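You operate a simulated robot arm through the tools that you are given. There is no shell and no other tool.

You run a simulated robot arm. Do the job below in one go: nothing can be reset, and whatever is moved stays where it is left.

JOB
Give nipple D three strokes of grease, then move the coupler to nipple C and give it three.
Fine: close the valve to pump and open it after each; the other nipples stay dry.

It is judged by the outcome, as a careful person would: the job done as asked, and still so three seconds after it is handed in. It fails if anything else is knocked over, pushed out of place, dropped, spilled or broken.

ROBOT AND FRAMES
A 6-joint arm with a two-finger parallel gripper, fixed in place. Base frame: the origin is at the foot of the arm, x ahead of it, y to its left, z up; the work surface is at about z = 840. Lengths are in mm, angles in rad, forces in N, time in s.
Its first joint turns from -2.897 to 2.897 rad. Payload 3.91 kg.
Tool frame: the origin (TCP) lies between the finger pads and is the grasp point; the fingertips stand 30 mm ahead of it; z points along the fingers, y is the line along which they close. Largest opening 110 mm; finger width 20, thickness 10; the body of the gripper, 48 by 112 mm, starts 55 mm behind the TCP.
Orientation is that of the tool frame in the base frame, as [roll, pitch, yaw] about the fixed x, y, z axes, in that order (R = Rz(yaw) Ry(pitch) Rx(roll)). With the fingers straight down and closing along the base's y, the tool's x points along the base's -x, its y along +y and its z along -z.

CONTROLS
- The arm moves only by the tool jog_arm. Its argument "commands" is a list of rows, each a list of 7 numbers: the shift along the tool's x, y, z in units of 300 mm (1.0 is 300 mm), then the turn, a rotation vector about the tool's x, y, z in units of 180 degrees (1.0 is 180 degrees), then the finger opening in mm, from 0 to 110. In form: [[dx, dy, dz, ax, ay, az, grip], ...]. A call has 1 to 20 rows; each row is the pose to reach, as a shift and turn from the pose commanded when the call began, along the tool's axes at that moment. A call with a number of a shift or a turn outside -1 to 1 is refused whole. Each row takes 0.2 s and may step no farther than 50 mm and 0.15 rad from the row before; otherwise, or with a gripper value out of range, the whole call is refused. Where a pose cannot be reached the arm comes as near as it can. A force on the tool above 40 N (or 10 N above the force at the start of the call, whichever is more), or a blocked arm, ends the call early, and 0.2 s more pass. Each finger travels about 108 mm/s and halts on what it meets, pressing with about 33 N; the grip force reading is that of the motor and also rises with nothing between the fingers. The clock runs only during rows and for 0.2 s after the last one: add rows that repeat a pose to give the fingers time. The reply holds the time, the measured pose of the TCP, the force on the tool along the base axes, the opening and the grip force, in the units named above and with some noise, with the torque about the TCP (base axes, N m) and any sound that the robot's microphone picked up.
- Cameras (640 x 400 px; columns grow to the right, rows downward): "scene" is fixed at [402, -500, 1489.1]; the picture's right is [0.91, -0.41, 0.00], its down [-0.25, -0.56, -0.79] and it looks along [0.32, 0.72, -0.62] (base axes); focal length 328 px, centre (320, 200). "wrist" rides on the gripper at [72, 17, -103] in the tool frame; the picture's right is [-0.23, 0.97, 0.00], its down [-0.76, -0.18, -0.62] and it looks along [-0.61, -0.14, 0.78] (tool axes); focal length 222 px, centre (320, 200). There is no depth. A picture from a camera that has moved, and an enlarged one, comes with that camera's place and axes in the base frame and with its lens.
- snapshot(camera): a new picture of that camera. The clock stands still meanwhile.
- inspect(camera, box): a new picture of the part [left, top, right, bottom] of that camera's present view, enlarged. The clock stands still meanwhile.
- hand_in(): hands the job in; it is judged then, once.

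Nothing tells you positions but the pictures and the camera data. Unless the task says otherwise, let go and move clear before handing in.

The tools are called after ">>>" as name(argument=value, ...) on one line, values as JSON. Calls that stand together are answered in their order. jog_arm: Moves the arm, as the interface text tells. Its arguments: {"type":"object","properties":{"commands":{"type":"array"}},"required":["commands"]} The other tools are called the same way: snapshot (camera) takes a picture; inspect (camera, box) takes an enlarged picture of a part of a camera's view; hand_in () hands the job in.

At the start:

```text
clock: 0.0
position: [590.0, -60.4, 1282.5]
tcp_rot: [3.141, 0.0, -3.141]
ft_force: [-0.2, 0.0, 0.0]
wrist_torque: [0.04, -0.03, -0.02]
grip_width: 110.1
grip_force: 0.0
```

scene: 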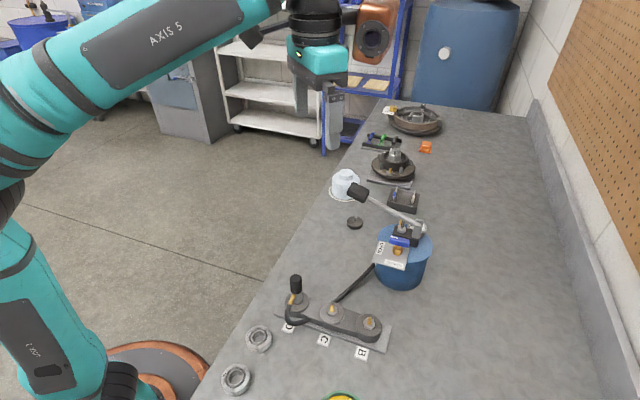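
wrist: 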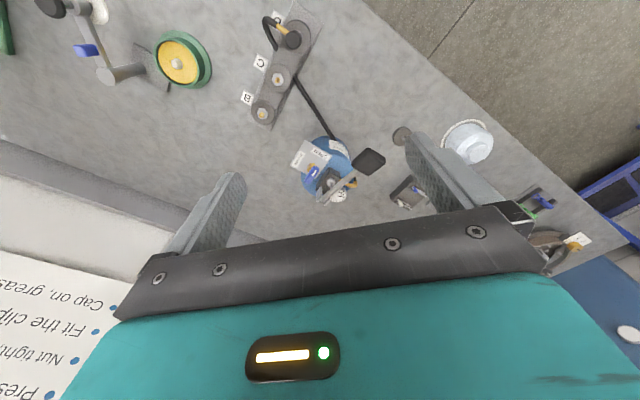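

I see a grease pump (blue pot with a lever and a valve) and a manifold with nipples marked D, C, B; the coupler appears to sit on D already. I'll look closer before moving.

>>> inspect(camera="scene", box=[320, 160, 480, 300])

>>> inspect(camera="scene", box=[230, 250, 430, 400])

>>> inspect(camera="wrist", box=[220, 0, 400, 220])

>>> inspect(camera="wrist", box=[0, 220, 200, 400])

```text
2.86 times, centred on (400, 230) of scene
camera zoom: at [402.0, -500.0, 1489.1], right [0.91, -0.41, 0.0], down [-0.25, -0.56, -0.79], along [0.32, 0.72, -0.62], focal length 936 px, centre (91, 114)
```

zoom: 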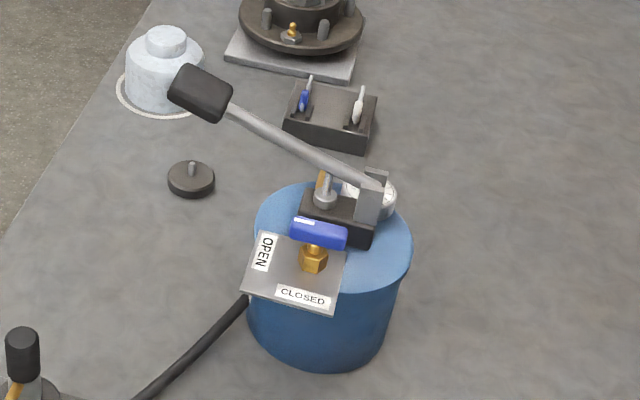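

```text
2.67 times, centred on (330, 325) of scene
camera zoom: at [402.0, -500.0, 1489.1], right [0.91, -0.41, 0.0], down [-0.25, -0.56, -0.79], along [0.32, 0.72, -0.62], focal length 874 px, centre (293, -133)
```

zoom: 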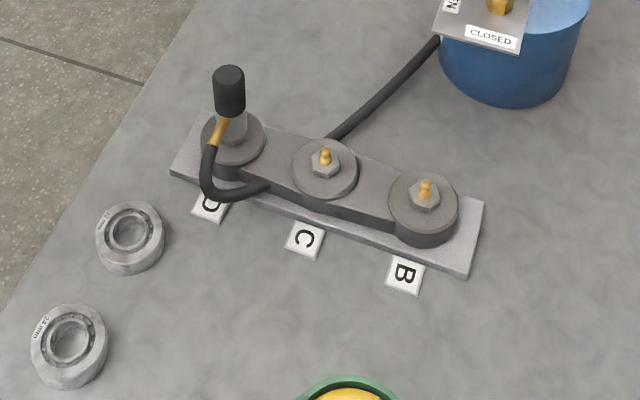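

```text
1.82 times, centred on (310, 110) of wrist
camera zoom: at [517.5, -43.6, 1386.1], right [0.23, 0.97, 0.0], down [0.76, -0.18, 0.62], along [0.61, -0.14, -0.78], focal length 404 px, centre (338, 364)
```

zoom: 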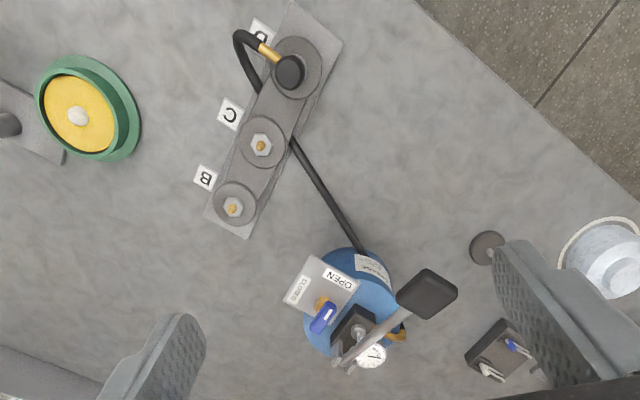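

```text
2.22 times, centred on (100, 310) of wrist
camera zoom: at [517.5, -43.6, 1386.1], right [0.23, 0.97, 0.0], down [0.76, -0.18, 0.62], along [0.61, -0.14, -0.78], focal length 494 px, centre (809, -44)
```

zoom: 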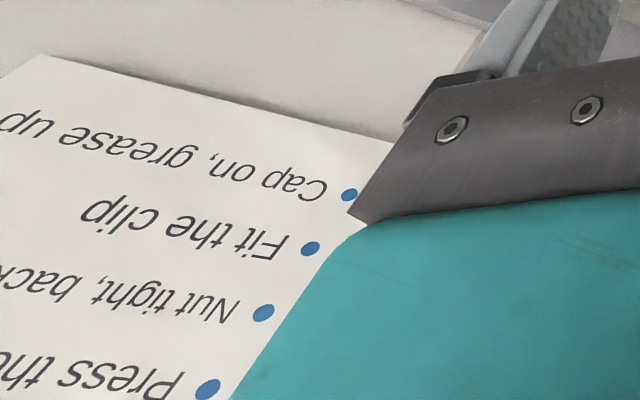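

>>> inspect(camera="wrist", box=[290, 125, 390, 210])

>>> inspect(camera="scene", box=[370, 200, 440, 275])

>>> inspect(camera="scene", box=[270, 265, 350, 345])

>>> inspect(camera="wrist", box=[240, 0, 330, 70])

>>> inspect(camera="scene", box=[340, 90, 460, 180])

```text
4.71 times, centred on (340, 168) of wrist
camera zoom: at [517.5, -43.6, 1386.1], right [0.23, 0.97, 0.0], down [0.76, -0.18, 0.62], along [0.61, -0.14, -0.78], focal length 1045 px, centre (226, 353)
```

zoom: 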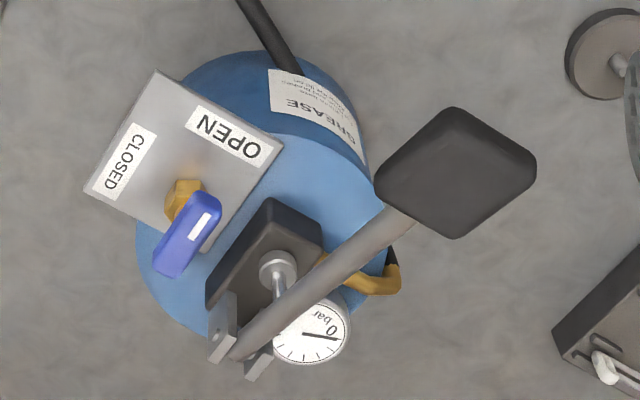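

```text
5.33 times, centred on (405, 238) of scene
camera zoom: at [402.0, -500.0, 1489.1], right [0.91, -0.41, 0.0], down [-0.25, -0.56, -0.79], along [0.32, 0.72, -0.62], focal length 1747 px, centre (-133, 0)
```

zoom: 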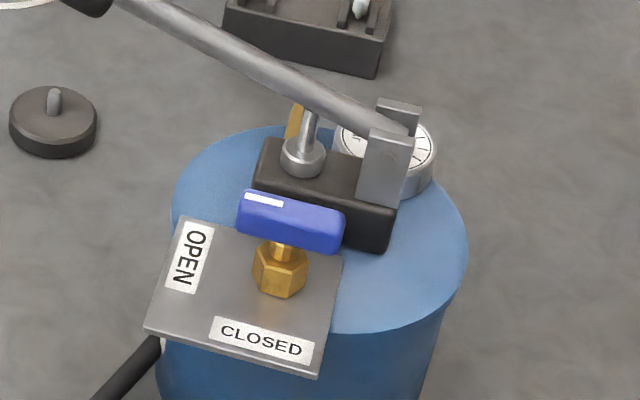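

```text
5.00 times, centred on (310, 305) of scene
camera zoom: at [402.0, -500.0, 1489.1], right [0.91, -0.41, 0.0], down [-0.25, -0.56, -0.79], along [0.32, 0.72, -0.62], focal length 1638 px, centre (370, -325)
```

zoom: 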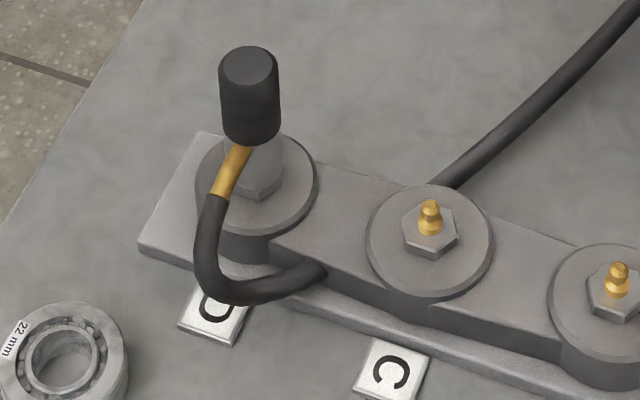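

```text
5.71 times, centred on (285, 35) of wrist
camera zoom: at [517.5, -43.6, 1386.1], right [0.23, 0.97, 0.0], down [0.76, -0.18, 0.62], along [0.61, -0.14, -0.78], focal length 1269 px, centre (520, 1143)
```

zoom: 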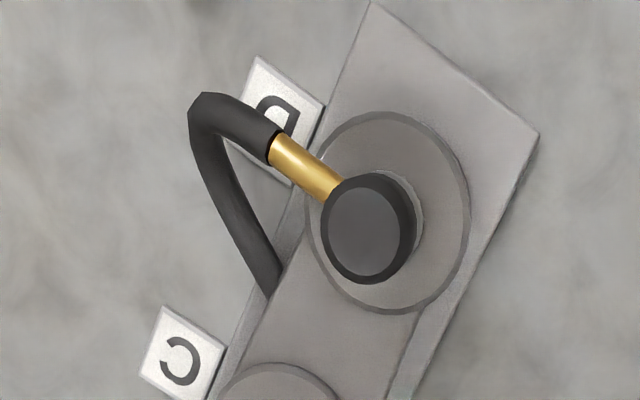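

```text
4.44 times, centred on (400, 135) of scene
camera zoom: at [402.0, -500.0, 1489.1], right [0.91, -0.41, 0.0], down [-0.25, -0.56, -0.79], along [0.32, 0.72, -0.62], focal length 1456 px, centre (-36, 489)
```

zoom: 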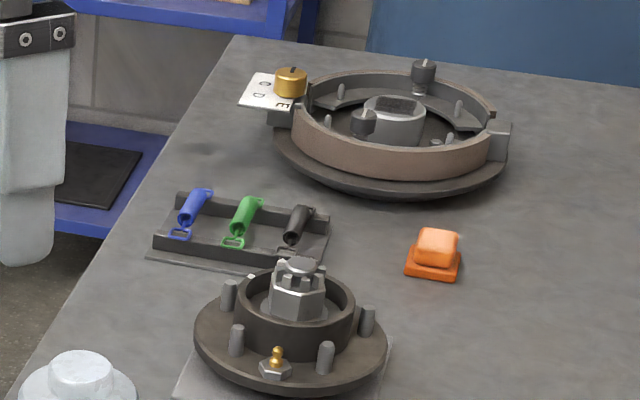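

The valve's marked end points at OPEN (pivot about (757,-119), handle top z≈1000), the lever knob is near (714,-5,1055), and the coupler is on D near (530,-95). I'll move the camera closer for a better look at the pump.

>>> jog_arm(commands=[[-0.025, -0.04, 0.11, 0, 0, 0, 110], [-0.05, -0.08, 0.22, 0, 0, 0, 110], [-0.075, -0.12, 0.33, 0, 0, 0, 110], [-0.1, -0.1667, 0.44, 0, 0, 0, 110], [-0.1, -0.1667, 0.44, 0, 0, 0, 110]])

>>> snapshot(camera="wrist")

>>> snapshot(camera="scene")

```text
clock: 1.2
position: [619.1, -109.3, 1151.2]
tcp_rot: [-3.141, 0.0, 3.141]
ft_force: [-0.2, -0.5, 0.5]
wrist_torque: [0.0, 0.02, -0.01]
grip_width: 110.2
grip_force: 0.1
```

```text
taken
camera wrist: at [546.6, -91.9, 1255.3], right [0.23, 0.97, 0.0], down [0.76, -0.18, 0.62], along [0.61, -0.14, -0.78], focal length 222 px, centre (320, 200)
```

wrist: 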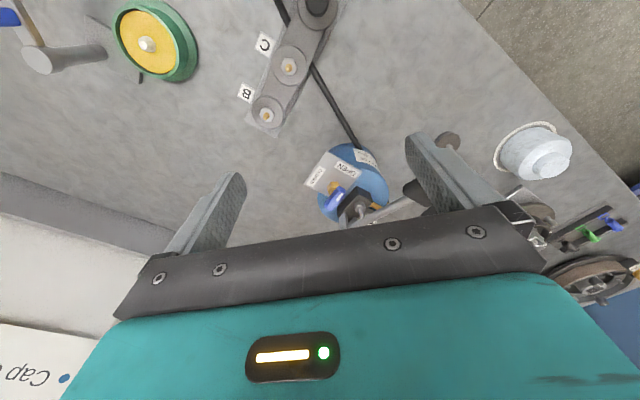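

```text
taken
```

scene: 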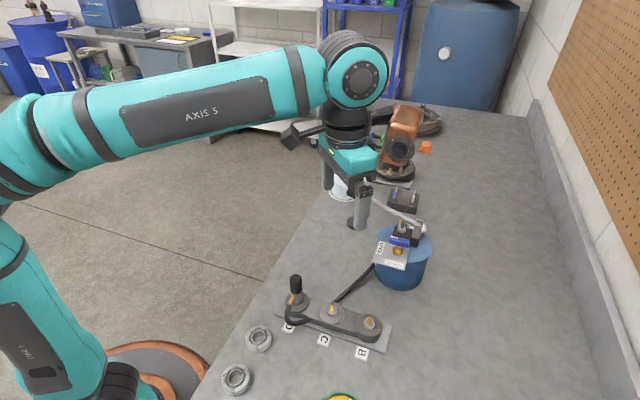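

The camera is closer to the pump now. I'll enlarge the valve and the lever for details.

>>> inspect(camera="wrist", box=[295, 135, 415, 230])

>>> inspect(camera="wrist", box=[230, 0, 350, 135])

>>> inspect(camera="scene", box=[340, 170, 440, 300])

```text
4.21 times, centred on (355, 182) of wrist
camera zoom: at [546.6, -91.9, 1255.3], right [0.23, 0.97, 0.0], down [0.76, -0.18, 0.62], along [0.61, -0.14, -0.78], focal length 935 px, centre (173, 274)
```

zoom: 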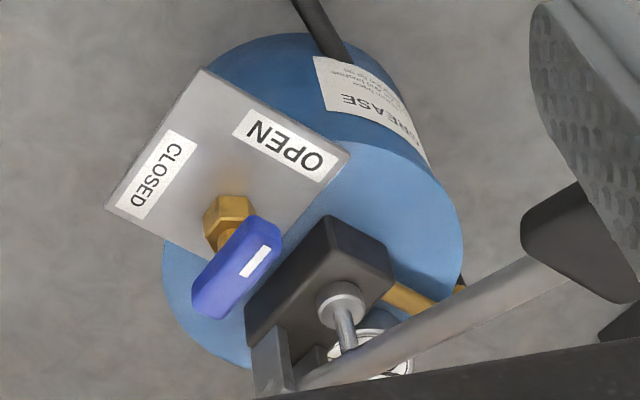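

```text
2.96 times, centred on (290, 68) of wrist
camera zoom: at [546.6, -91.9, 1255.3], right [0.23, 0.97, 0.0], down [0.76, -0.18, 0.62], along [0.61, -0.14, -0.78], focal length 658 px, centre (409, 593)
```

zoom: 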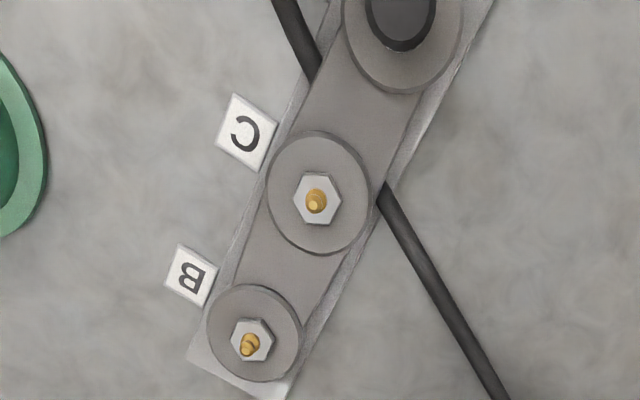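

```text
3.08 times, centred on (390, 235) of scene
camera zoom: at [402.0, -500.0, 1489.1], right [0.91, -0.41, 0.0], down [-0.25, -0.56, -0.79], along [0.32, 0.72, -0.62], focal length 1008 px, centre (105, 92)
```

zoom: 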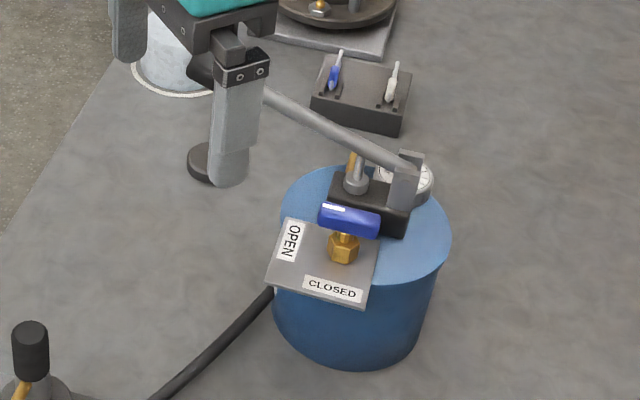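

>>> inspect(camera="wrist", box=[335, 178, 385, 218])

>>> inspect(camera="scene", box=[380, 225, 420, 260])

>>> inspect(camera="scene", box=[340, 175, 435, 245])

```text
10.00 times, centred on (360, 198) of wrist
camera zoom: at [546.6, -91.9, 1255.3], right [0.23, 0.97, 0.0], down [0.76, -0.18, 0.62], along [0.61, -0.14, -0.78], focal length 2221 px, centre (-80, 220)
```

zoom: 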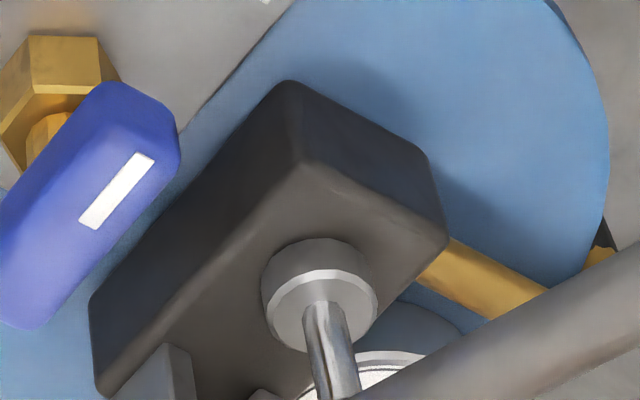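

```text
11.43 times, centred on (400, 242) of scene
camera zoom: at [402.0, -500.0, 1489.1], right [0.91, -0.41, 0.0], down [-0.25, -0.56, -0.79], along [0.32, 0.72, -0.62], focal length 3744 px, centre (-594, -286)
```

zoom: 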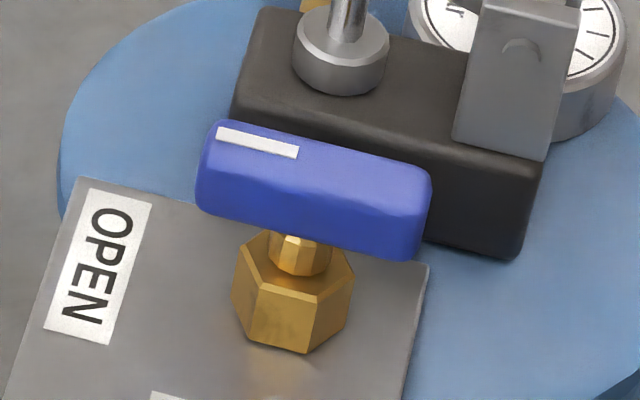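

```text
5.71 times, centred on (388, 210) of scene
camera zoom: at [402.0, -500.0, 1489.1], right [0.91, -0.41, 0.0], down [-0.25, -0.56, -0.79], along [0.32, 0.72, -0.62], focal length 1872 px, centre (-66, 143)
```

zoom: 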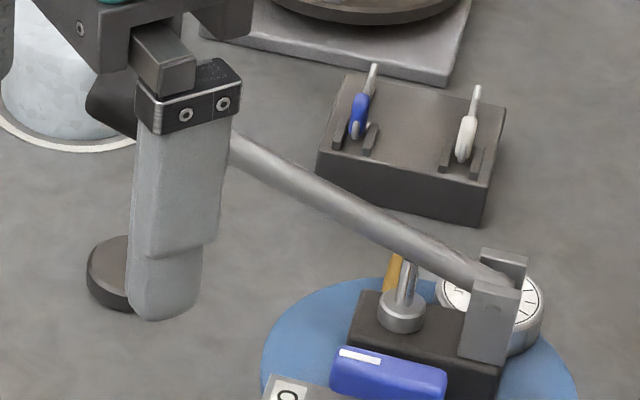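

Geometry is clear: handle pivot ≈(755,-118), handle lying along the 135° direction (OPEN), about 14 mm thick and topping out at z≈1000. I'll go above the valve with the fingers turned across the handle.

>>> jog_arm(commands=[[-0.075, -0.0042, 0.0392, 0, 0, 0.0417, 30], [-0.15, -0.0084, 0.0783, 0, 0, 0.0833, 30], [-0.225, -0.0127, 0.1175, 0, 0, 0.125, 30], [-0.3, -0.0169, 0.1567, 0, 0, 0.1667, 30], [-0.375, -0.0211, 0.1958, 0, 0, 0.2083, 30], [-0.45, -0.0253, 0.235, 0, 0, 0.25, 30], [-0.45, -0.0253, 0.235, 0, 0, 0.25, 30]])

>>> snapshot(camera="wrist")

>>> inspect(camera="scene", box=[340, 150, 460, 290])

```text
clock: 2.8
position: [755.4, -117.3, 1079.5]
tcp_rot: [-3.14, 0.001, 2.354]
ft_force: [-0.4, 0.8, 0.3]
wrist_torque: [0.01, -0.03, 0.01]
grip_width: 30.0
grip_force: 0.1
```

```text
taken
camera wrist: at [716.6, -54.2, 1183.2], right [0.85, 0.53, 0.0], down [0.41, -0.66, 0.62], along [0.33, -0.53, -0.78], focal length 222 px, centre (320, 200)
```

wrist: 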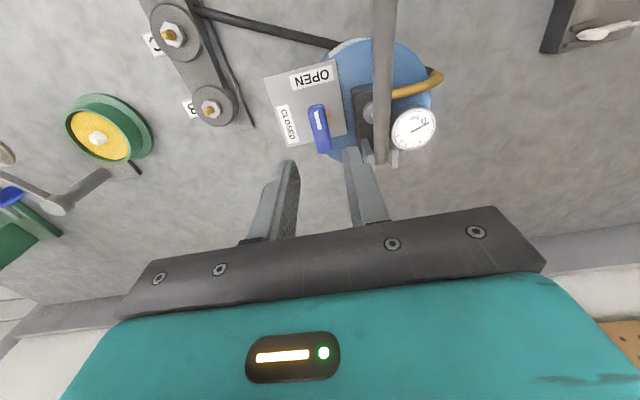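

```text
2.86 times, centred on (400, 220) of scene
camera zoom: at [402.0, -500.0, 1489.1], right [0.91, -0.41, 0.0], down [-0.25, -0.56, -0.79], along [0.32, 0.72, -0.62], focal length 936 px, centre (91, 143)
```

zoom: 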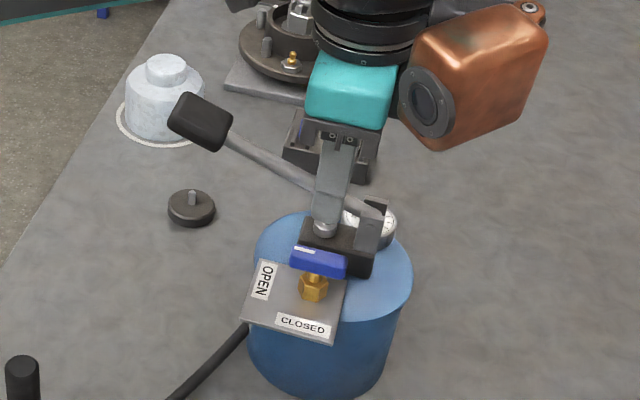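

>>> inspect(camera="wrist", box=[260, 60, 380, 170])

```text
3.64 times, centred on (320, 115) of wrist
camera zoom: at [716.6, -54.2, 1183.2], right [0.85, 0.53, 0.0], down [0.41, -0.66, 0.62], along [0.33, -0.53, -0.78], focal length 808 px, centre (320, 509)
```

zoom: 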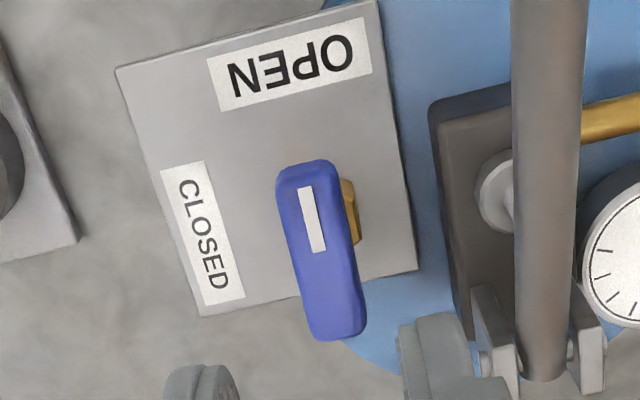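

Handle is between the fingers; the wrist view puts its centre at about (755,-115). I'll narrow the opening and descend so the fingertips stay above the nut and plate.

>>> jog_arm(commands=[[0.0071, 0.0071, 0.0, 0, 0, 0, 24], [0.0071, 0.0071, 0.06, 0, 0, 0, 24], [0.0071, 0.0071, 0.12, 0, 0, 0, 24], [0.0071, 0.0071, 0.17, 0, 0, 0, 24], [0.0071, 0.0071, 0.17, 0, 0, 0, 24]])

>>> inspect(camera="scene", box=[370, 190, 440, 260])

>>> inspect(camera="wrist", box=[250, 60, 390, 220])

```text
clock: 4.0
position: [753.4, -116.3, 1027.4]
tcp_rot: [-3.141, -0.001, 2.356]
ft_force: [0.0, 1.1, 0.0]
wrist_torque: [0.0, -0.01, 0.0]
grip_width: 23.8
grip_force: 0.0
```

```text
5.71 times, centred on (405, 225) of scene
camera zoom: at [402.0, -500.0, 1489.1], right [0.91, -0.41, 0.0], down [-0.25, -0.56, -0.79], along [0.32, 0.72, -0.62], focal length 1872 px, centre (-166, 57)
```

zoom: 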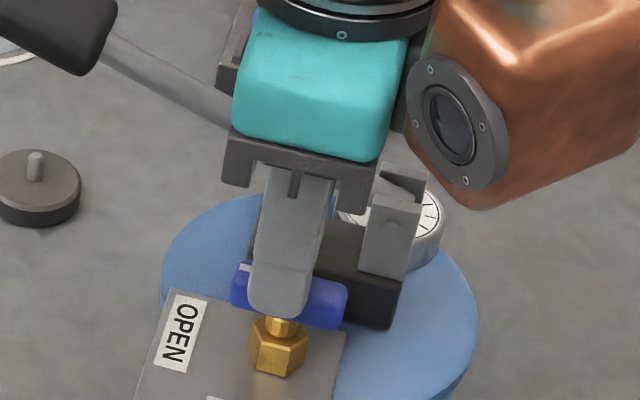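

```text
2.50 times, centred on (320, 140) of wrist
camera zoom: at [715.0, -52.6, 1131.3], right [0.85, 0.53, 0.0], down [0.41, -0.66, 0.62], along [0.33, -0.53, -0.78], focal length 555 px, centre (320, 350)
```

zoom: 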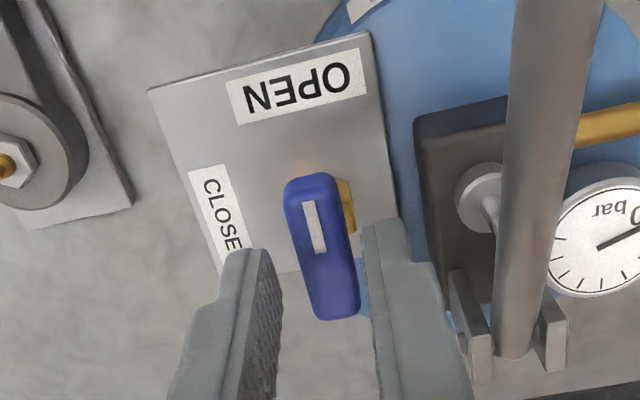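

>>> jog_arm(commands=[[0.0082, 0.0059, 0.0, 0, 0, 0, 24], [0.0082, 0.0059, 0.035, 0, 0, 0, 24], [0.0082, 0.0059, 0.07, 0, 0, 0, 24], [0.0082, 0.0059, 0.07, 0, 0, 0, 24]])

>>> inspect(camera="scene", box=[375, 205, 430, 260])

>>> inspect(camera="wrist", box=[250, 60, 390, 220])

```text
clock: 5.0
position: [754.6, -112.3, 1006.9]
tcp_rot: [3.141, 0.001, 2.357]
ft_force: [0.3, -0.3, 0.0]
wrist_torque: [-0.03, 0.01, 0.02]
grip_width: 23.7
grip_force: 0.1
```

```text
7.27 times, centred on (402, 232) of scene
camera zoom: at [402.0, -500.0, 1489.1], right [0.91, -0.41, 0.0], down [-0.25, -0.56, -0.79], along [0.32, 0.72, -0.62], focal length 2382 px, centre (-280, -36)
```

zoom: 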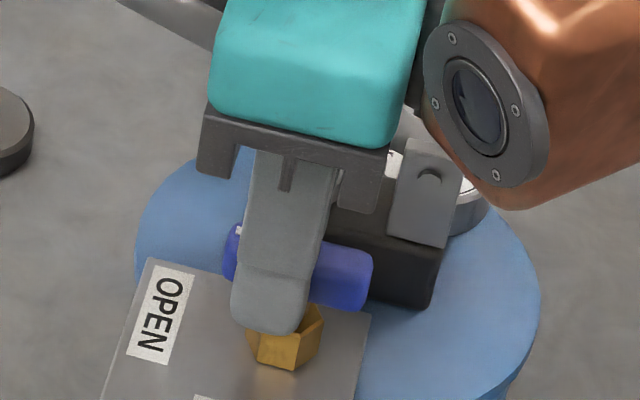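

```text
2.50 times, centred on (320, 140) of wrist
camera zoom: at [715.5, -48.7, 1110.9], right [0.85, 0.53, 0.0], down [0.41, -0.66, 0.62], along [0.33, -0.53, -0.78], focal length 555 px, centre (320, 350)
```

zoom: 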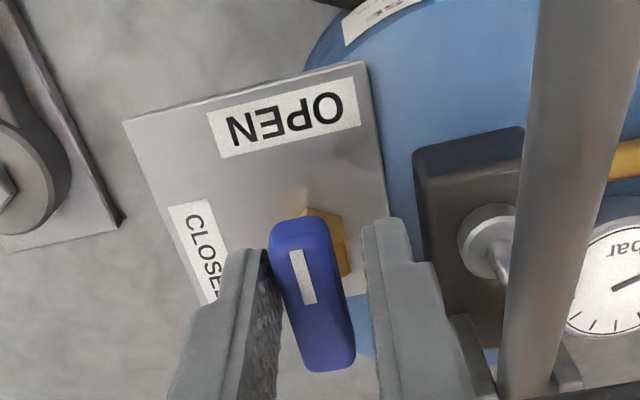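

Fingers straddle the handle, centred on the stem with tips above the nut. I'll close on it.

>>> jog_arm(commands=[[0, 0, 0, 0, 0, 0, 16], [0, 0, 0, 0, 0, 0, 8], [0, 0, 0, 0, 0, 0, 8]])

```text
clock: 5.8
position: [754.0, -113.2, 1007.2]
tcp_rot: [-3.141, 0.0, 2.354]
ft_force: [-13.9, -12.1, -2.5]
wrist_torque: [0.0, 0.47, -0.09]
grip_width: 17.3
grip_force: 9.1
```

>>> jog_arm(commands=[[0, 0, 0, 0, 0, 0, 8], [0, 0, 0, 0, 0, 0, 8]])

>>> inspect(camera="wrist", box=[250, 60, 390, 220])

```text
clock: 6.4
position: [754.9, -112.4, 1007.2]
tcp_rot: [3.141, -0.001, 2.355]
ft_force: [-14.0, -15.3, -3.1]
wrist_torque: [-0.17, 0.31, -0.1]
grip_width: 18.0
grip_force: 9.7
```

```text
2.50 times, centred on (320, 140) of wrist
camera zoom: at [715.1, -49.7, 1111.2], right [0.85, 0.53, 0.0], down [0.41, -0.66, 0.62], along [0.33, -0.53, -0.78], focal length 555 px, centre (320, 350)
```

zoom: 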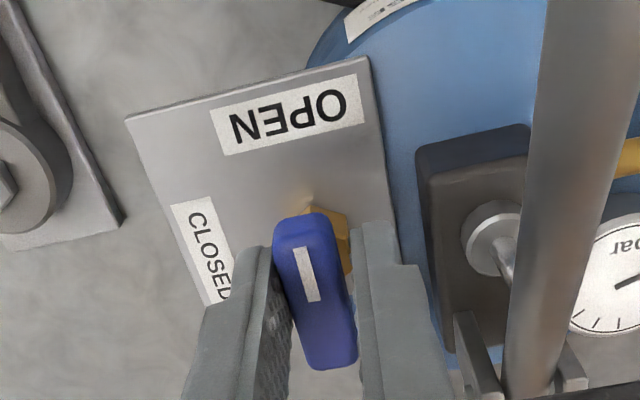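

The near finger touches first, so the tool sits about 2 mm too far toward the block. I'll reopen slightly, shift 2 mm, and close again.

>>> jog_arm(commands=[[0, 0, 0, 0, 0, 0, 24], [0, -0.0067, 0, 0, 0, 0, 24], [0, -0.0067, 0, 0, 0, 0, 16], [0, -0.0067, 0, 0, 0, 0, 8], [0, -0.0067, 0, 0, 0, 0, 8]])

```text
clock: 7.6
position: [752.6, -113.8, 1008.1]
tcp_rot: [3.142, 0.0, 2.356]
ft_force: [-8.6, -5.0, 1.3]
wrist_torque: [0.53, 0.82, -0.06]
grip_width: 14.9
grip_force: 44.9
```

Good grip (14.9 mm). Now I'll turn the handle counter‑clockwise (seen from above) toward CLOSED, in parts.

>>> jog_arm(commands=[[0, 0, 0, 0, 0, -0.04, 8], [0, 0, 0, 0, 0, -0.08, 8], [0, 0, 0, 0, 0, -0.12, 8], [0, 0, 0, 0, 0, -0.16, 8], [0, 0, 0, 0, 0, -0.16, 8]])

>>> inspect(camera="scene", box=[375, 205, 430, 260])

```text
clock: 8.6
position: [750.5, -116.6, 1007.5]
tcp_rot: [-3.139, -0.002, 2.845]
ft_force: [-14.5, -16.0, 2.7]
wrist_torque: [-0.02, 0.85, -0.1]
grip_width: 14.8
grip_force: 44.8
stopped in row 5: the force on the tool passed its limit at 46 N (the readings are from after the stop); the commanded pose is now the measured one
```

```text
7.27 times, centred on (402, 232) of scene
camera zoom: at [402.0, -500.0, 1489.1], right [0.91, -0.41, 0.0], down [-0.25, -0.56, -0.79], along [0.32, 0.72, -0.62], focal length 2382 px, centre (-280, -36)
```

zoom: 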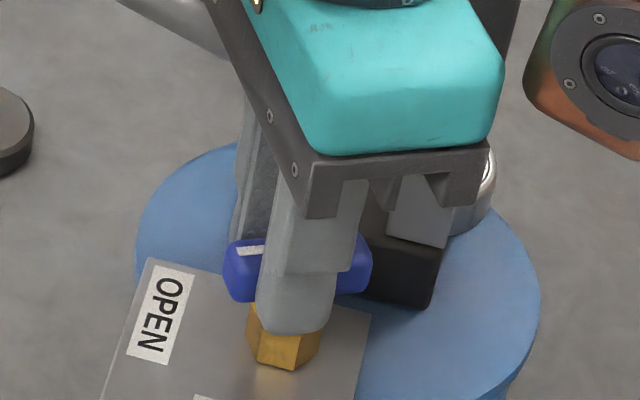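

The handle is turning with the grip; the side force shows the true pivot is nearer (756,-118.5), about 5.5 mm from my TCP. I'll continue the turn along an arc about that pivot.

>>> jog_arm(commands=[[-0.0003, -0.0016, 0, 0, 0, 0, 8], [-0.0005, -0.0041, 0, 0, 0, -0.0431, 8], [-0.001, -0.0065, 0, 0, 0, -0.0861, 8], [-0.0018, -0.0089, 0, 0, 0, -0.1292, 8], [-0.0029, -0.0111, 0, 0, 0, -0.1722, 8]])

>>> inspect(camera="scene", box=[375, 205, 430, 260])

```text
clock: 9.8
position: [750.4, -118.9, 1007.8]
tcp_rot: [-3.141, 0.0, -2.894]
ft_force: [-8.0, -20.7, 13.4]
wrist_torque: [-0.58, 1.09, -0.09]
grip_width: 14.6
grip_force: 44.5
```

```text
7.27 times, centred on (402, 232) of scene
camera zoom: at [402.0, -500.0, 1489.1], right [0.91, -0.41, 0.0], down [-0.25, -0.56, -0.79], along [0.32, 0.72, -0.62], focal length 2382 px, centre (-280, -36)
```

zoom: 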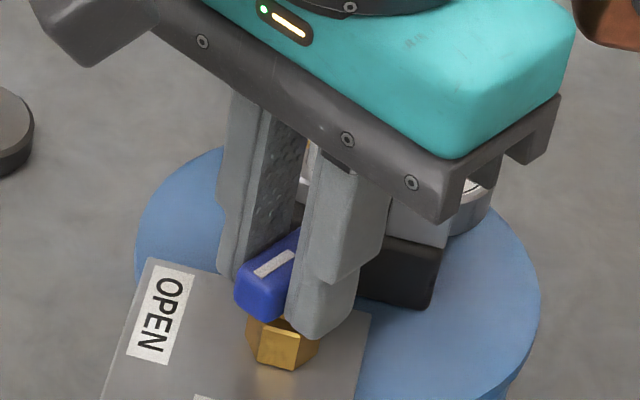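

>>> jog_arm(commands=[[0.0006, -0.0057, -0.0015, 0, 0, -0.0431, 8], [0.0001, -0.0081, -0.0025, 0, 0, -0.0861, 8], [-0.0007, -0.0105, -0.0025, 0, 0, -0.1292, 8], [-0.0018, -0.0127, -0.0025, 0, 0, -0.1722, 8], [-0.0018, -0.0127, -0.0025, 0, 0, -0.1722, 8]])

>>> inspect(camera="scene", box=[375, 205, 430, 260])

```text
clock: 11.0
position: [752.4, -120.4, 1007.3]
tcp_rot: [3.141, -0.001, -2.353]
ft_force: [-14.8, -9.5, 2.8]
wrist_torque: [-0.37, 0.32, 0.0]
grip_width: 15.1
grip_force: 45.2
```

```text
7.27 times, centred on (402, 232) of scene
camera zoom: at [402.0, -500.0, 1489.1], right [0.91, -0.41, 0.0], down [-0.25, -0.56, -0.79], along [0.32, 0.72, -0.62], focal length 2382 px, centre (-280, -36)
```

zoom: 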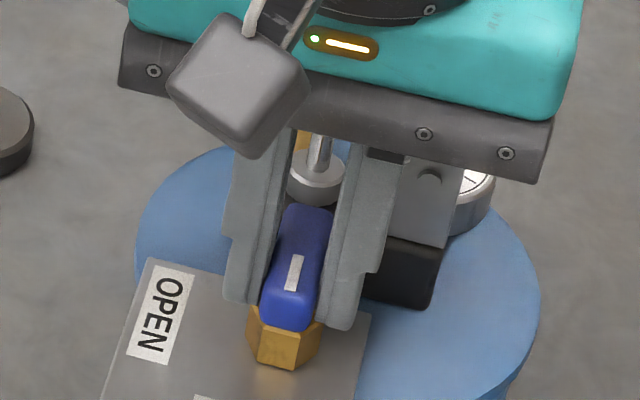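

The handle has turned a full 90° and its mark points to CLOSED. I'll nudge a little further to feel whether it's at its stop.

>>> jog_arm(commands=[[0, 0, 0, 0, 0, -0.012, 8], [0, 0, 0, 0, 0, -0.02, 8], [0, 0, 0, 0, 0, -0.02, 8]])

>>> inspect(camera="wrist", box=[240, 60, 400, 220])

```text
clock: 11.8
position: [752.7, -120.6, 1007.0]
tcp_rot: [3.139, -0.003, -2.291]
ft_force: [-11.0, -2.9, -1.6]
wrist_torque: [0.01, -0.06, -0.54]
grip_width: 14.9
grip_force: 45.0
```

```text
2.50 times, centred on (320, 140) of wrist
camera zoom: at [693.4, -164.4, 1111.5], right [-0.58, 0.81, 0.0], down [0.64, 0.46, 0.62], along [0.51, 0.36, -0.78], focal length 555 px, centre (320, 350)
```

zoom: 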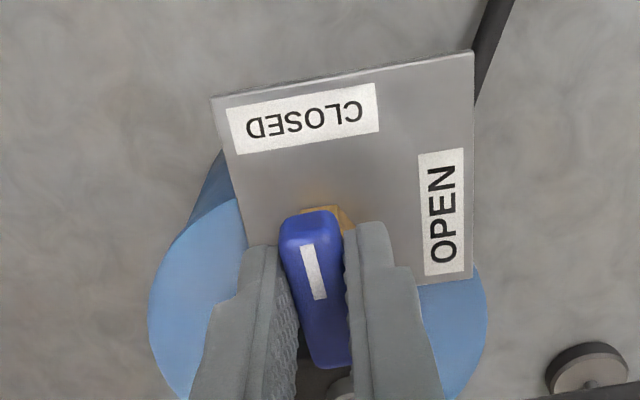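

There's a firm stop (torque rises), so the valve is closed. I'll release and lift straight up.

>>> jog_arm(commands=[[0, 0, 0, 0, 0, 0.0, 20], [0, 0, 0, 0, 0, 0, 26], [0, 0, 0, 0, 0, 0, 26], [0, 0, -0.1, 0, 0, 0, 26], [0, 0, -0.24, 0, 0, 0, 26], [0, 0, -0.38, 0, 0, 0, 26], [0, 0, -0.44, 0, 0, 0, 26], [0, 0, -0.44, 0, 0, 0, 26]])

>>> inspect(camera="scene", box=[340, 170, 440, 280])

>>> snapshot(camera="wrist")

```text
clock: 13.6
position: [753.7, -120.5, 1141.9]
tcp_rot: [3.139, -0.002, -2.291]
ft_force: [0.0, 0.1, 0.3]
wrist_torque: [0.02, -0.04, 0.02]
grip_width: 26.2
grip_force: 0.1
```

```text
3.64 times, centred on (390, 225) of scene
camera zoom: at [402.0, -500.0, 1489.1], right [0.91, -0.41, 0.0], down [-0.25, -0.56, -0.79], along [0.32, 0.72, -0.62], focal length 1191 px, centre (66, 109)
```

zoom: 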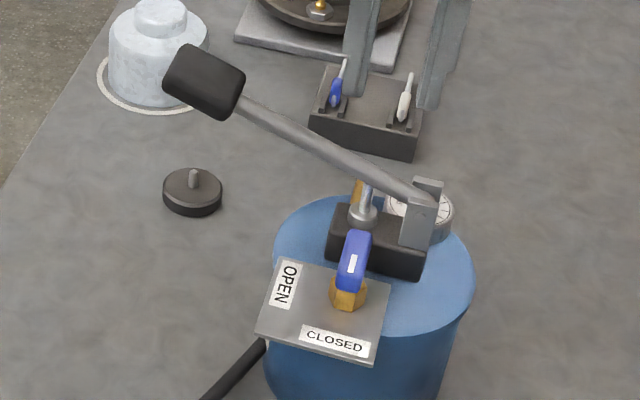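

```text
taken
camera wrist: at [694.7, -163.6, 1244.7], right [-0.58, 0.81, 0.0], down [0.64, 0.46, 0.62], along [0.51, 0.36, -0.78], focal length 222 px, centre (320, 200)
```

wrist: 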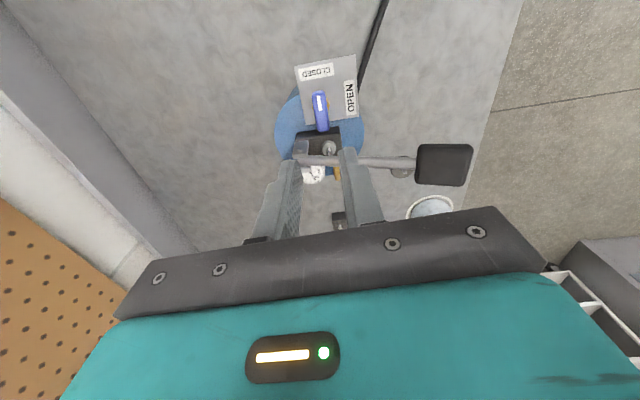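

Valve is closed and released. Now I'll go above the lever knob, fingers turned across the lever, opening to 70 mm.

>>> jog_arm(commands=[[-0.0171, 0.0296, 0, 0, 0, 0.0433, 70], [-0.0341, 0.0592, 0, 0, 0, 0.0867, 70], [-0.0512, 0.0888, 0, 0, 0, 0.13, 70], [-0.0682, 0.1184, 0, 0, 0, 0.1733, 70], [-0.0853, 0.148, 0, 0, 0, 0.2167, 70], [-0.1023, 0.1777, 0, 0, 0, 0.26, 70], [-0.1194, 0.2073, 0, 0, 0, 0.3033, 70], [-0.1365, 0.2369, 0, 0, 0, 0.3467, 70], [-0.1535, 0.2665, 0, 0, 0, 0.39, 70], [-0.1706, 0.2961, 0, 0, 0, 0.4333, 70], [-0.1876, 0.3257, 0, 0, 0, 0.4767, 70], [-0.2047, 0.3553, 0, 0, 0, 0.52, 70], [-0.2047, 0.3553, 0, 0, 0, 0.52, 70]])

>>> snapshot(camera="wrist")

>>> inspect(camera="scene", box=[310, 110, 440, 280])

```text
clock: 16.4
position: [714.1, -4.8, 1140.8]
tcp_rot: [-3.138, 0.0, 2.355]
ft_force: [0.0, -0.5, 0.4]
wrist_torque: [0.02, 0.0, 0.02]
grip_width: 70.1
grip_force: 0.0
```

```text
taken
camera wrist: at [675.5, 59.3, 1244.5], right [0.85, 0.53, 0.0], down [0.41, -0.66, 0.62], along [0.33, -0.53, -0.78], focal length 222 px, centre (320, 200)
```

wrist: 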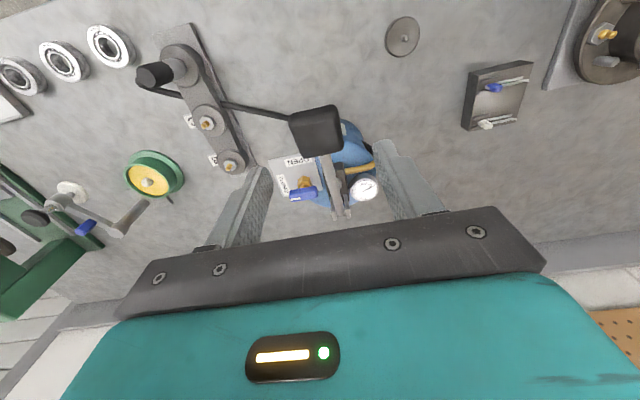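

```text
2.35 times, centred on (375, 195) of scene
camera zoom: at [402.0, -500.0, 1489.1], right [0.91, -0.41, 0.0], down [-0.25, -0.56, -0.79], along [0.32, 0.72, -0.62], focal length 771 px, centre (191, 212)
```

zoom: 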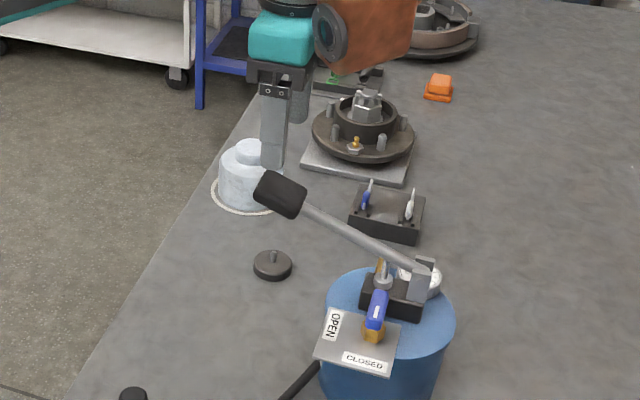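

>>> inspect(camera="wrist", box=[260, 90, 400, 220])

>>> inspect(camera="scene", box=[340, 170, 400, 230])

```text
3.08 times, centred on (330, 155) of wrist
camera zoom: at [675.5, 59.3, 1244.5], right [0.85, 0.53, 0.0], down [0.41, -0.66, 0.62], along [0.33, -0.53, -0.78], focal length 684 px, centre (289, 338)
```

zoom: 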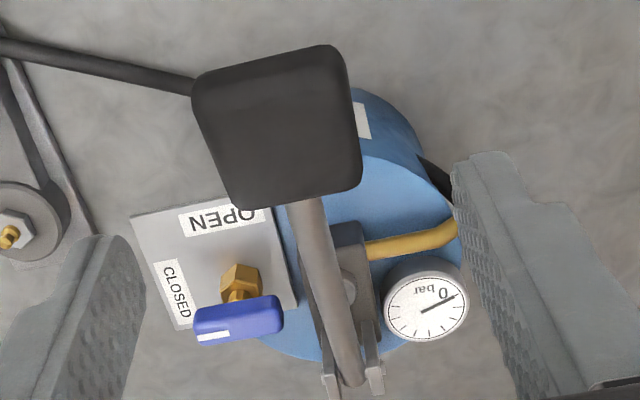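

```text
6.67 times, centred on (370, 200) of scene
camera zoom: at [402.0, -500.0, 1489.1], right [0.91, -0.41, 0.0], down [-0.25, -0.56, -0.79], along [0.32, 0.72, -0.62], focal length 2184 px, centre (-13, 200)
```

zoom: 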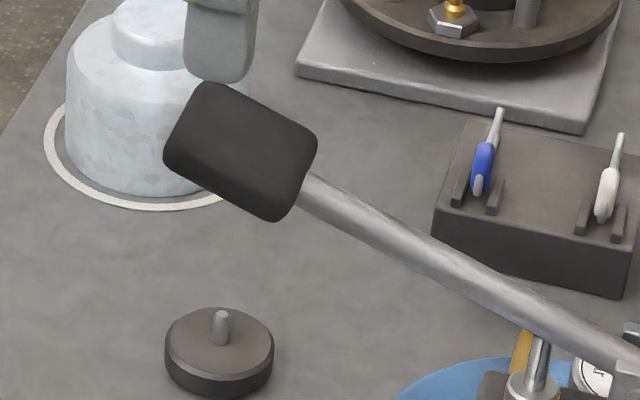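

Knob is a ~42 mm wide paddle centred near (713,-6,1055), lined up between the open fingers. Descending around it.

>>> jog_arm(commands=[[0, -0.0057, 0, 0, 0, 0, 70], [0, -0.0057, 0.1, 0, 0, 0, 70], [0, -0.0057, 0.2, 0, 0, 0, 70], [0, -0.0057, 0.2867, 0, 0, 0, 70], [0, -0.0057, 0.2867, 0, 0, 0, 70]])

>>> inspect(camera="wrist", box=[220, 40, 420, 220])

>>> inspect(camera="scene", box=[320, 140, 430, 240])

```text
clock: 17.6
position: [714.9, -6.7, 1052.1]
tcp_rot: [-3.14, -0.001, 2.359]
ft_force: [-0.5, -0.7, 0.8]
wrist_torque: [-0.02, 0.01, 0.0]
grip_width: 70.3
grip_force: 0.1
```

```text
2.22 times, centred on (320, 130) of wrist
camera zoom: at [674.8, 57.9, 1157.1], right [0.85, 0.53, 0.0], down [0.42, -0.66, 0.62], along [0.33, -0.53, -0.78], focal length 494 px, centre (320, 356)
```

zoom: 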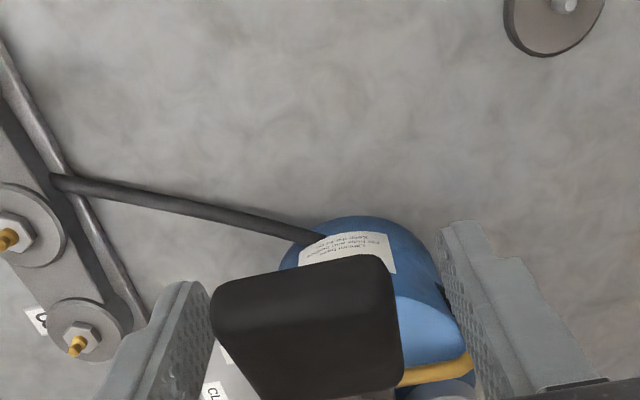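

```text
4.00 times, centred on (375, 190) of scene
camera zoom: at [402.0, -500.0, 1489.1], right [0.91, -0.41, 0.0], down [-0.25, -0.56, -0.79], along [0.32, 0.72, -0.62], focal length 1310 px, centre (100, 240)
```

zoom: 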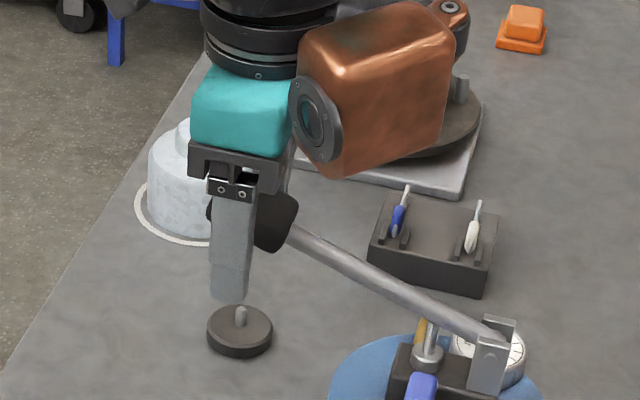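

Knob is centred between the fingers. Closing on it.

>>> jog_arm(commands=[[0, 0, 0, 0, 0, 0, 50], [0, 0, 0, 0, 0, 0, 36], [0, 0, 0, 0, 0, 0, 36], [0, 0, 0, 0, 0, 0, 36]])

>>> inspect(camera="wrist", box=[220, 40, 420, 220])

```text
clock: 18.6
position: [712.3, -5.8, 1053.7]
tcp_rot: [-3.14, -0.001, 2.359]
ft_force: [-17.1, -9.9, -6.2]
wrist_torque: [0.28, 0.32, -0.51]
grip_width: 42.0
grip_force: 44.9
```

```text
2.22 times, centred on (320, 130) of wrist
camera zoom: at [674.2, 57.1, 1157.4], right [0.85, 0.53, 0.0], down [0.42, -0.66, 0.62], along [0.33, -0.53, -0.78], focal length 494 px, centre (320, 356)
```

zoom: 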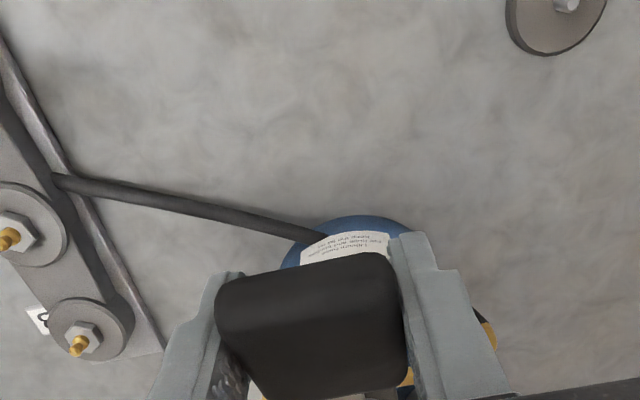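

Firm grip on the knob (42 mm). Now the first stroke: swing it down along the lever's arc, watching force and gauge.

>>> jog_arm(commands=[[0, -0.0033, 0, 0, 0, 0, 36], [0.013, -0.0033, 0.0421, 0, -0.0278, 0, 36], [0.0223, -0.0033, 0.0851, 0, -0.0556, 0, 36], [0.0278, -0.0033, 0.1288, 0, -0.0833, 0, 36], [0.0295, -0.0033, 0.1728, 0, -0.1111, 0, 36], [0.0273, -0.0033, 0.2168, 0, -0.1389, 0, 36]])

>>> inspect(camera="scene", box=[320, 140, 450, 270])

>>> snapshot(camera="wrist")

```text
clock: 20.0
position: [706.3, 0.7, 988.7]
tcp_rot: [-3.141, 0.438, 2.359]
ft_force: [13.4, -5.4, 9.7]
wrist_torque: [-0.52, -0.69, -0.02]
grip_width: 42.2
grip_force: 44.8
```

```text
3.08 times, centred on (385, 205) of scene
camera zoom: at [402.0, -500.0, 1489.1], right [0.91, -0.41, 0.0], down [-0.25, -0.56, -0.79], along [0.32, 0.72, -0.62], focal length 1008 px, centre (120, 185)
```

zoom: 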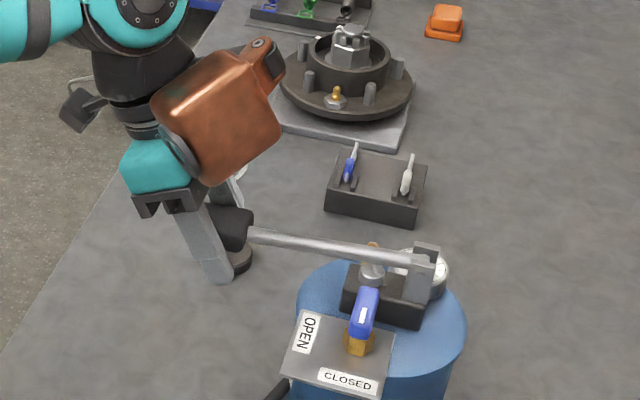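

```text
taken
camera wrist: at [641.6, 89.0, 1052.6], right [0.83, 0.55, 0.1], down [0.18, -0.43, 0.89], along [0.53, -0.72, -0.45], focal length 222 px, centre (320, 200)
```

wrist: 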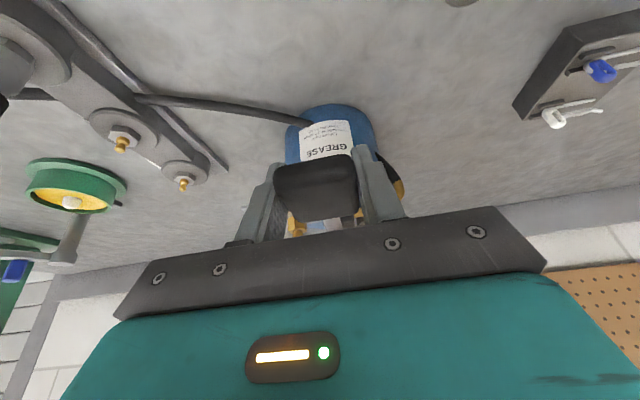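

The lever has swung down about 25° with little resistance and is now slightly below level. I'll keep going in small steps until its lower stop.

>>> jog_arm(commands=[[0.007, 0, 0.021, 0, -0.0139, 0, 36], [0.013, 0, 0.0421, 0, -0.0278, 0, 36]])

>>> inspect(camera="scene", box=[370, 190, 450, 260])

```text
clock: 20.6
position: [708.2, -0.4, 975.8]
tcp_rot: [-3.142, 0.522, 2.36]
ft_force: [16.3, 0.8, 11.6]
wrist_torque: [-0.39, -0.78, -0.32]
grip_width: 41.8
grip_force: 44.9
```

```text
5.71 times, centred on (410, 225) of scene
camera zoom: at [402.0, -500.0, 1489.1], right [0.91, -0.41, 0.0], down [-0.25, -0.56, -0.79], along [0.32, 0.72, -0.62], focal length 1872 px, centre (-194, 57)
```

zoom: 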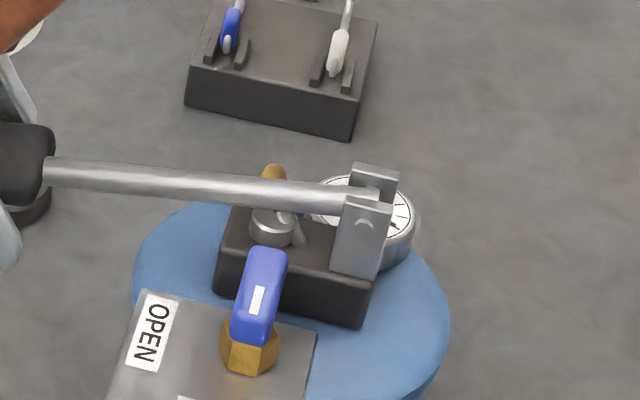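

>>> jog_arm(commands=[[0.007, 0, 0.021, 0, -0.0139, 0, 36], [0.013, 0, 0.0421, 0, -0.0278, 0, 36]])

>>> inspect(camera="scene", box=[340, 170, 450, 260])

```text
clock: 21.3
position: [709.3, -1.6, 967.3]
tcp_rot: [3.138, 0.606, 2.357]
ft_force: [-9.0, 7.7, 10.6]
wrist_torque: [0.9, 0.89, -0.62]
grip_width: 42.1
grip_force: 45.3
stopped in row 2: the force on the tool passed its limit at 44 N (the readings are from after the stop); the commanded pose is now the measured one
```

```text
4.44 times, centred on (395, 215) of scene
camera zoom: at [402.0, -500.0, 1489.1], right [0.91, -0.41, 0.0], down [-0.25, -0.56, -0.79], along [0.32, 0.72, -0.62], focal length 1456 px, centre (-13, 133)
```

zoom: 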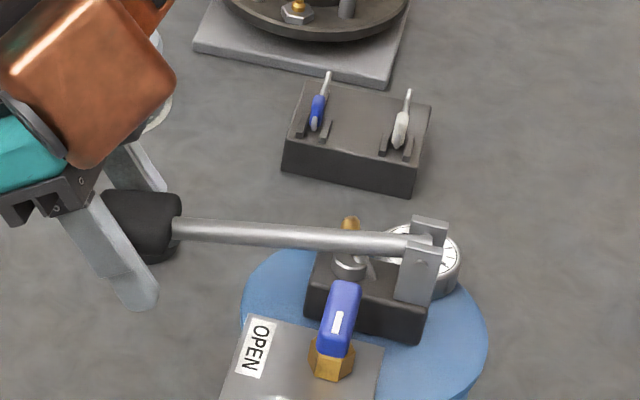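

The lever hit its lower stop at about 33° of travel. Now I'll raise it back along the arc to its starting position, completing stroke one.

>>> jog_arm(commands=[[-0.018, 0, -0.0404, 0, 0.0293, 0, 36], [-0.0395, 0, -0.0791, 0, 0.0586, 0, 36], [-0.0642, 0, -0.1158, 0, 0.0879, 0, 36], [-0.0921, 0, -0.1502, 0, 0.1172, 0, 36], [-0.1228, 0, -0.182, 0, 0.1465, 0, 36], [-0.1562, 0, -0.2111, 0, 0.1758, 0, 36], [-0.1767, 0, -0.2266, 0, 0.1928, 0, 36], [-0.1767, 0, -0.2266, 0, 0.1928, 0, 36]])

>>> inspect(camera="scene", box=[340, 170, 450, 260])

>>> inspect(camera="wrist", box=[240, 60, 420, 220])

```text
clock: 23.1
position: [712.9, -7.1, 1049.3]
tcp_rot: [-3.14, -0.003, 2.362]
ft_force: [-22.6, 14.9, -29.3]
wrist_torque: [0.41, 0.16, -0.38]
grip_width: 41.7
grip_force: 45.5
```

```text
4.44 times, centred on (395, 215) of scene
camera zoom: at [402.0, -500.0, 1489.1], right [0.91, -0.41, 0.0], down [-0.25, -0.56, -0.79], along [0.32, 0.72, -0.62], focal length 1456 px, centre (-13, 133)
```

zoom: 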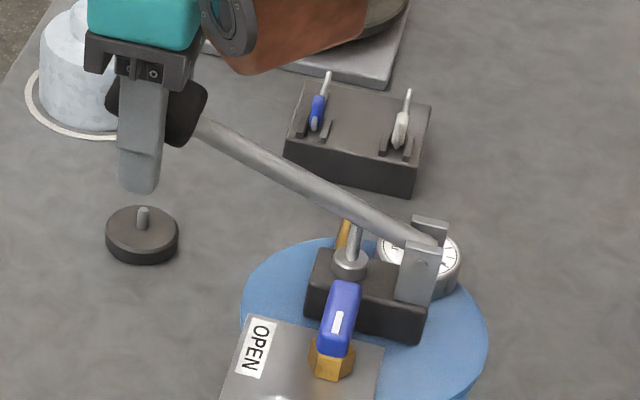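

```text
2.50 times, centred on (330, 140) of wrist
camera zoom: at [674.5, 56.6, 1153.4], right [0.85, 0.53, 0.0], down [0.42, -0.66, 0.62], along [0.33, -0.53, -0.78], focal length 555 px, centre (295, 350)
```

zoom: 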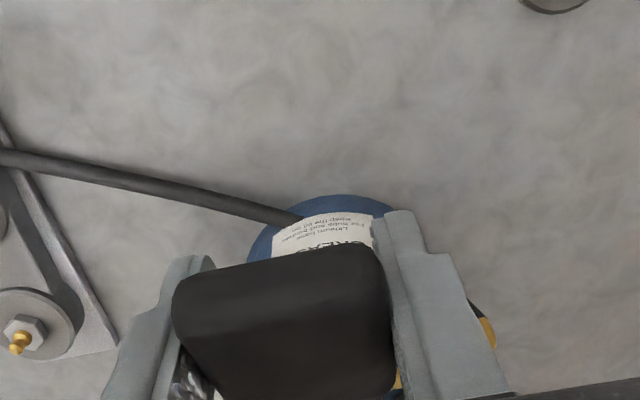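

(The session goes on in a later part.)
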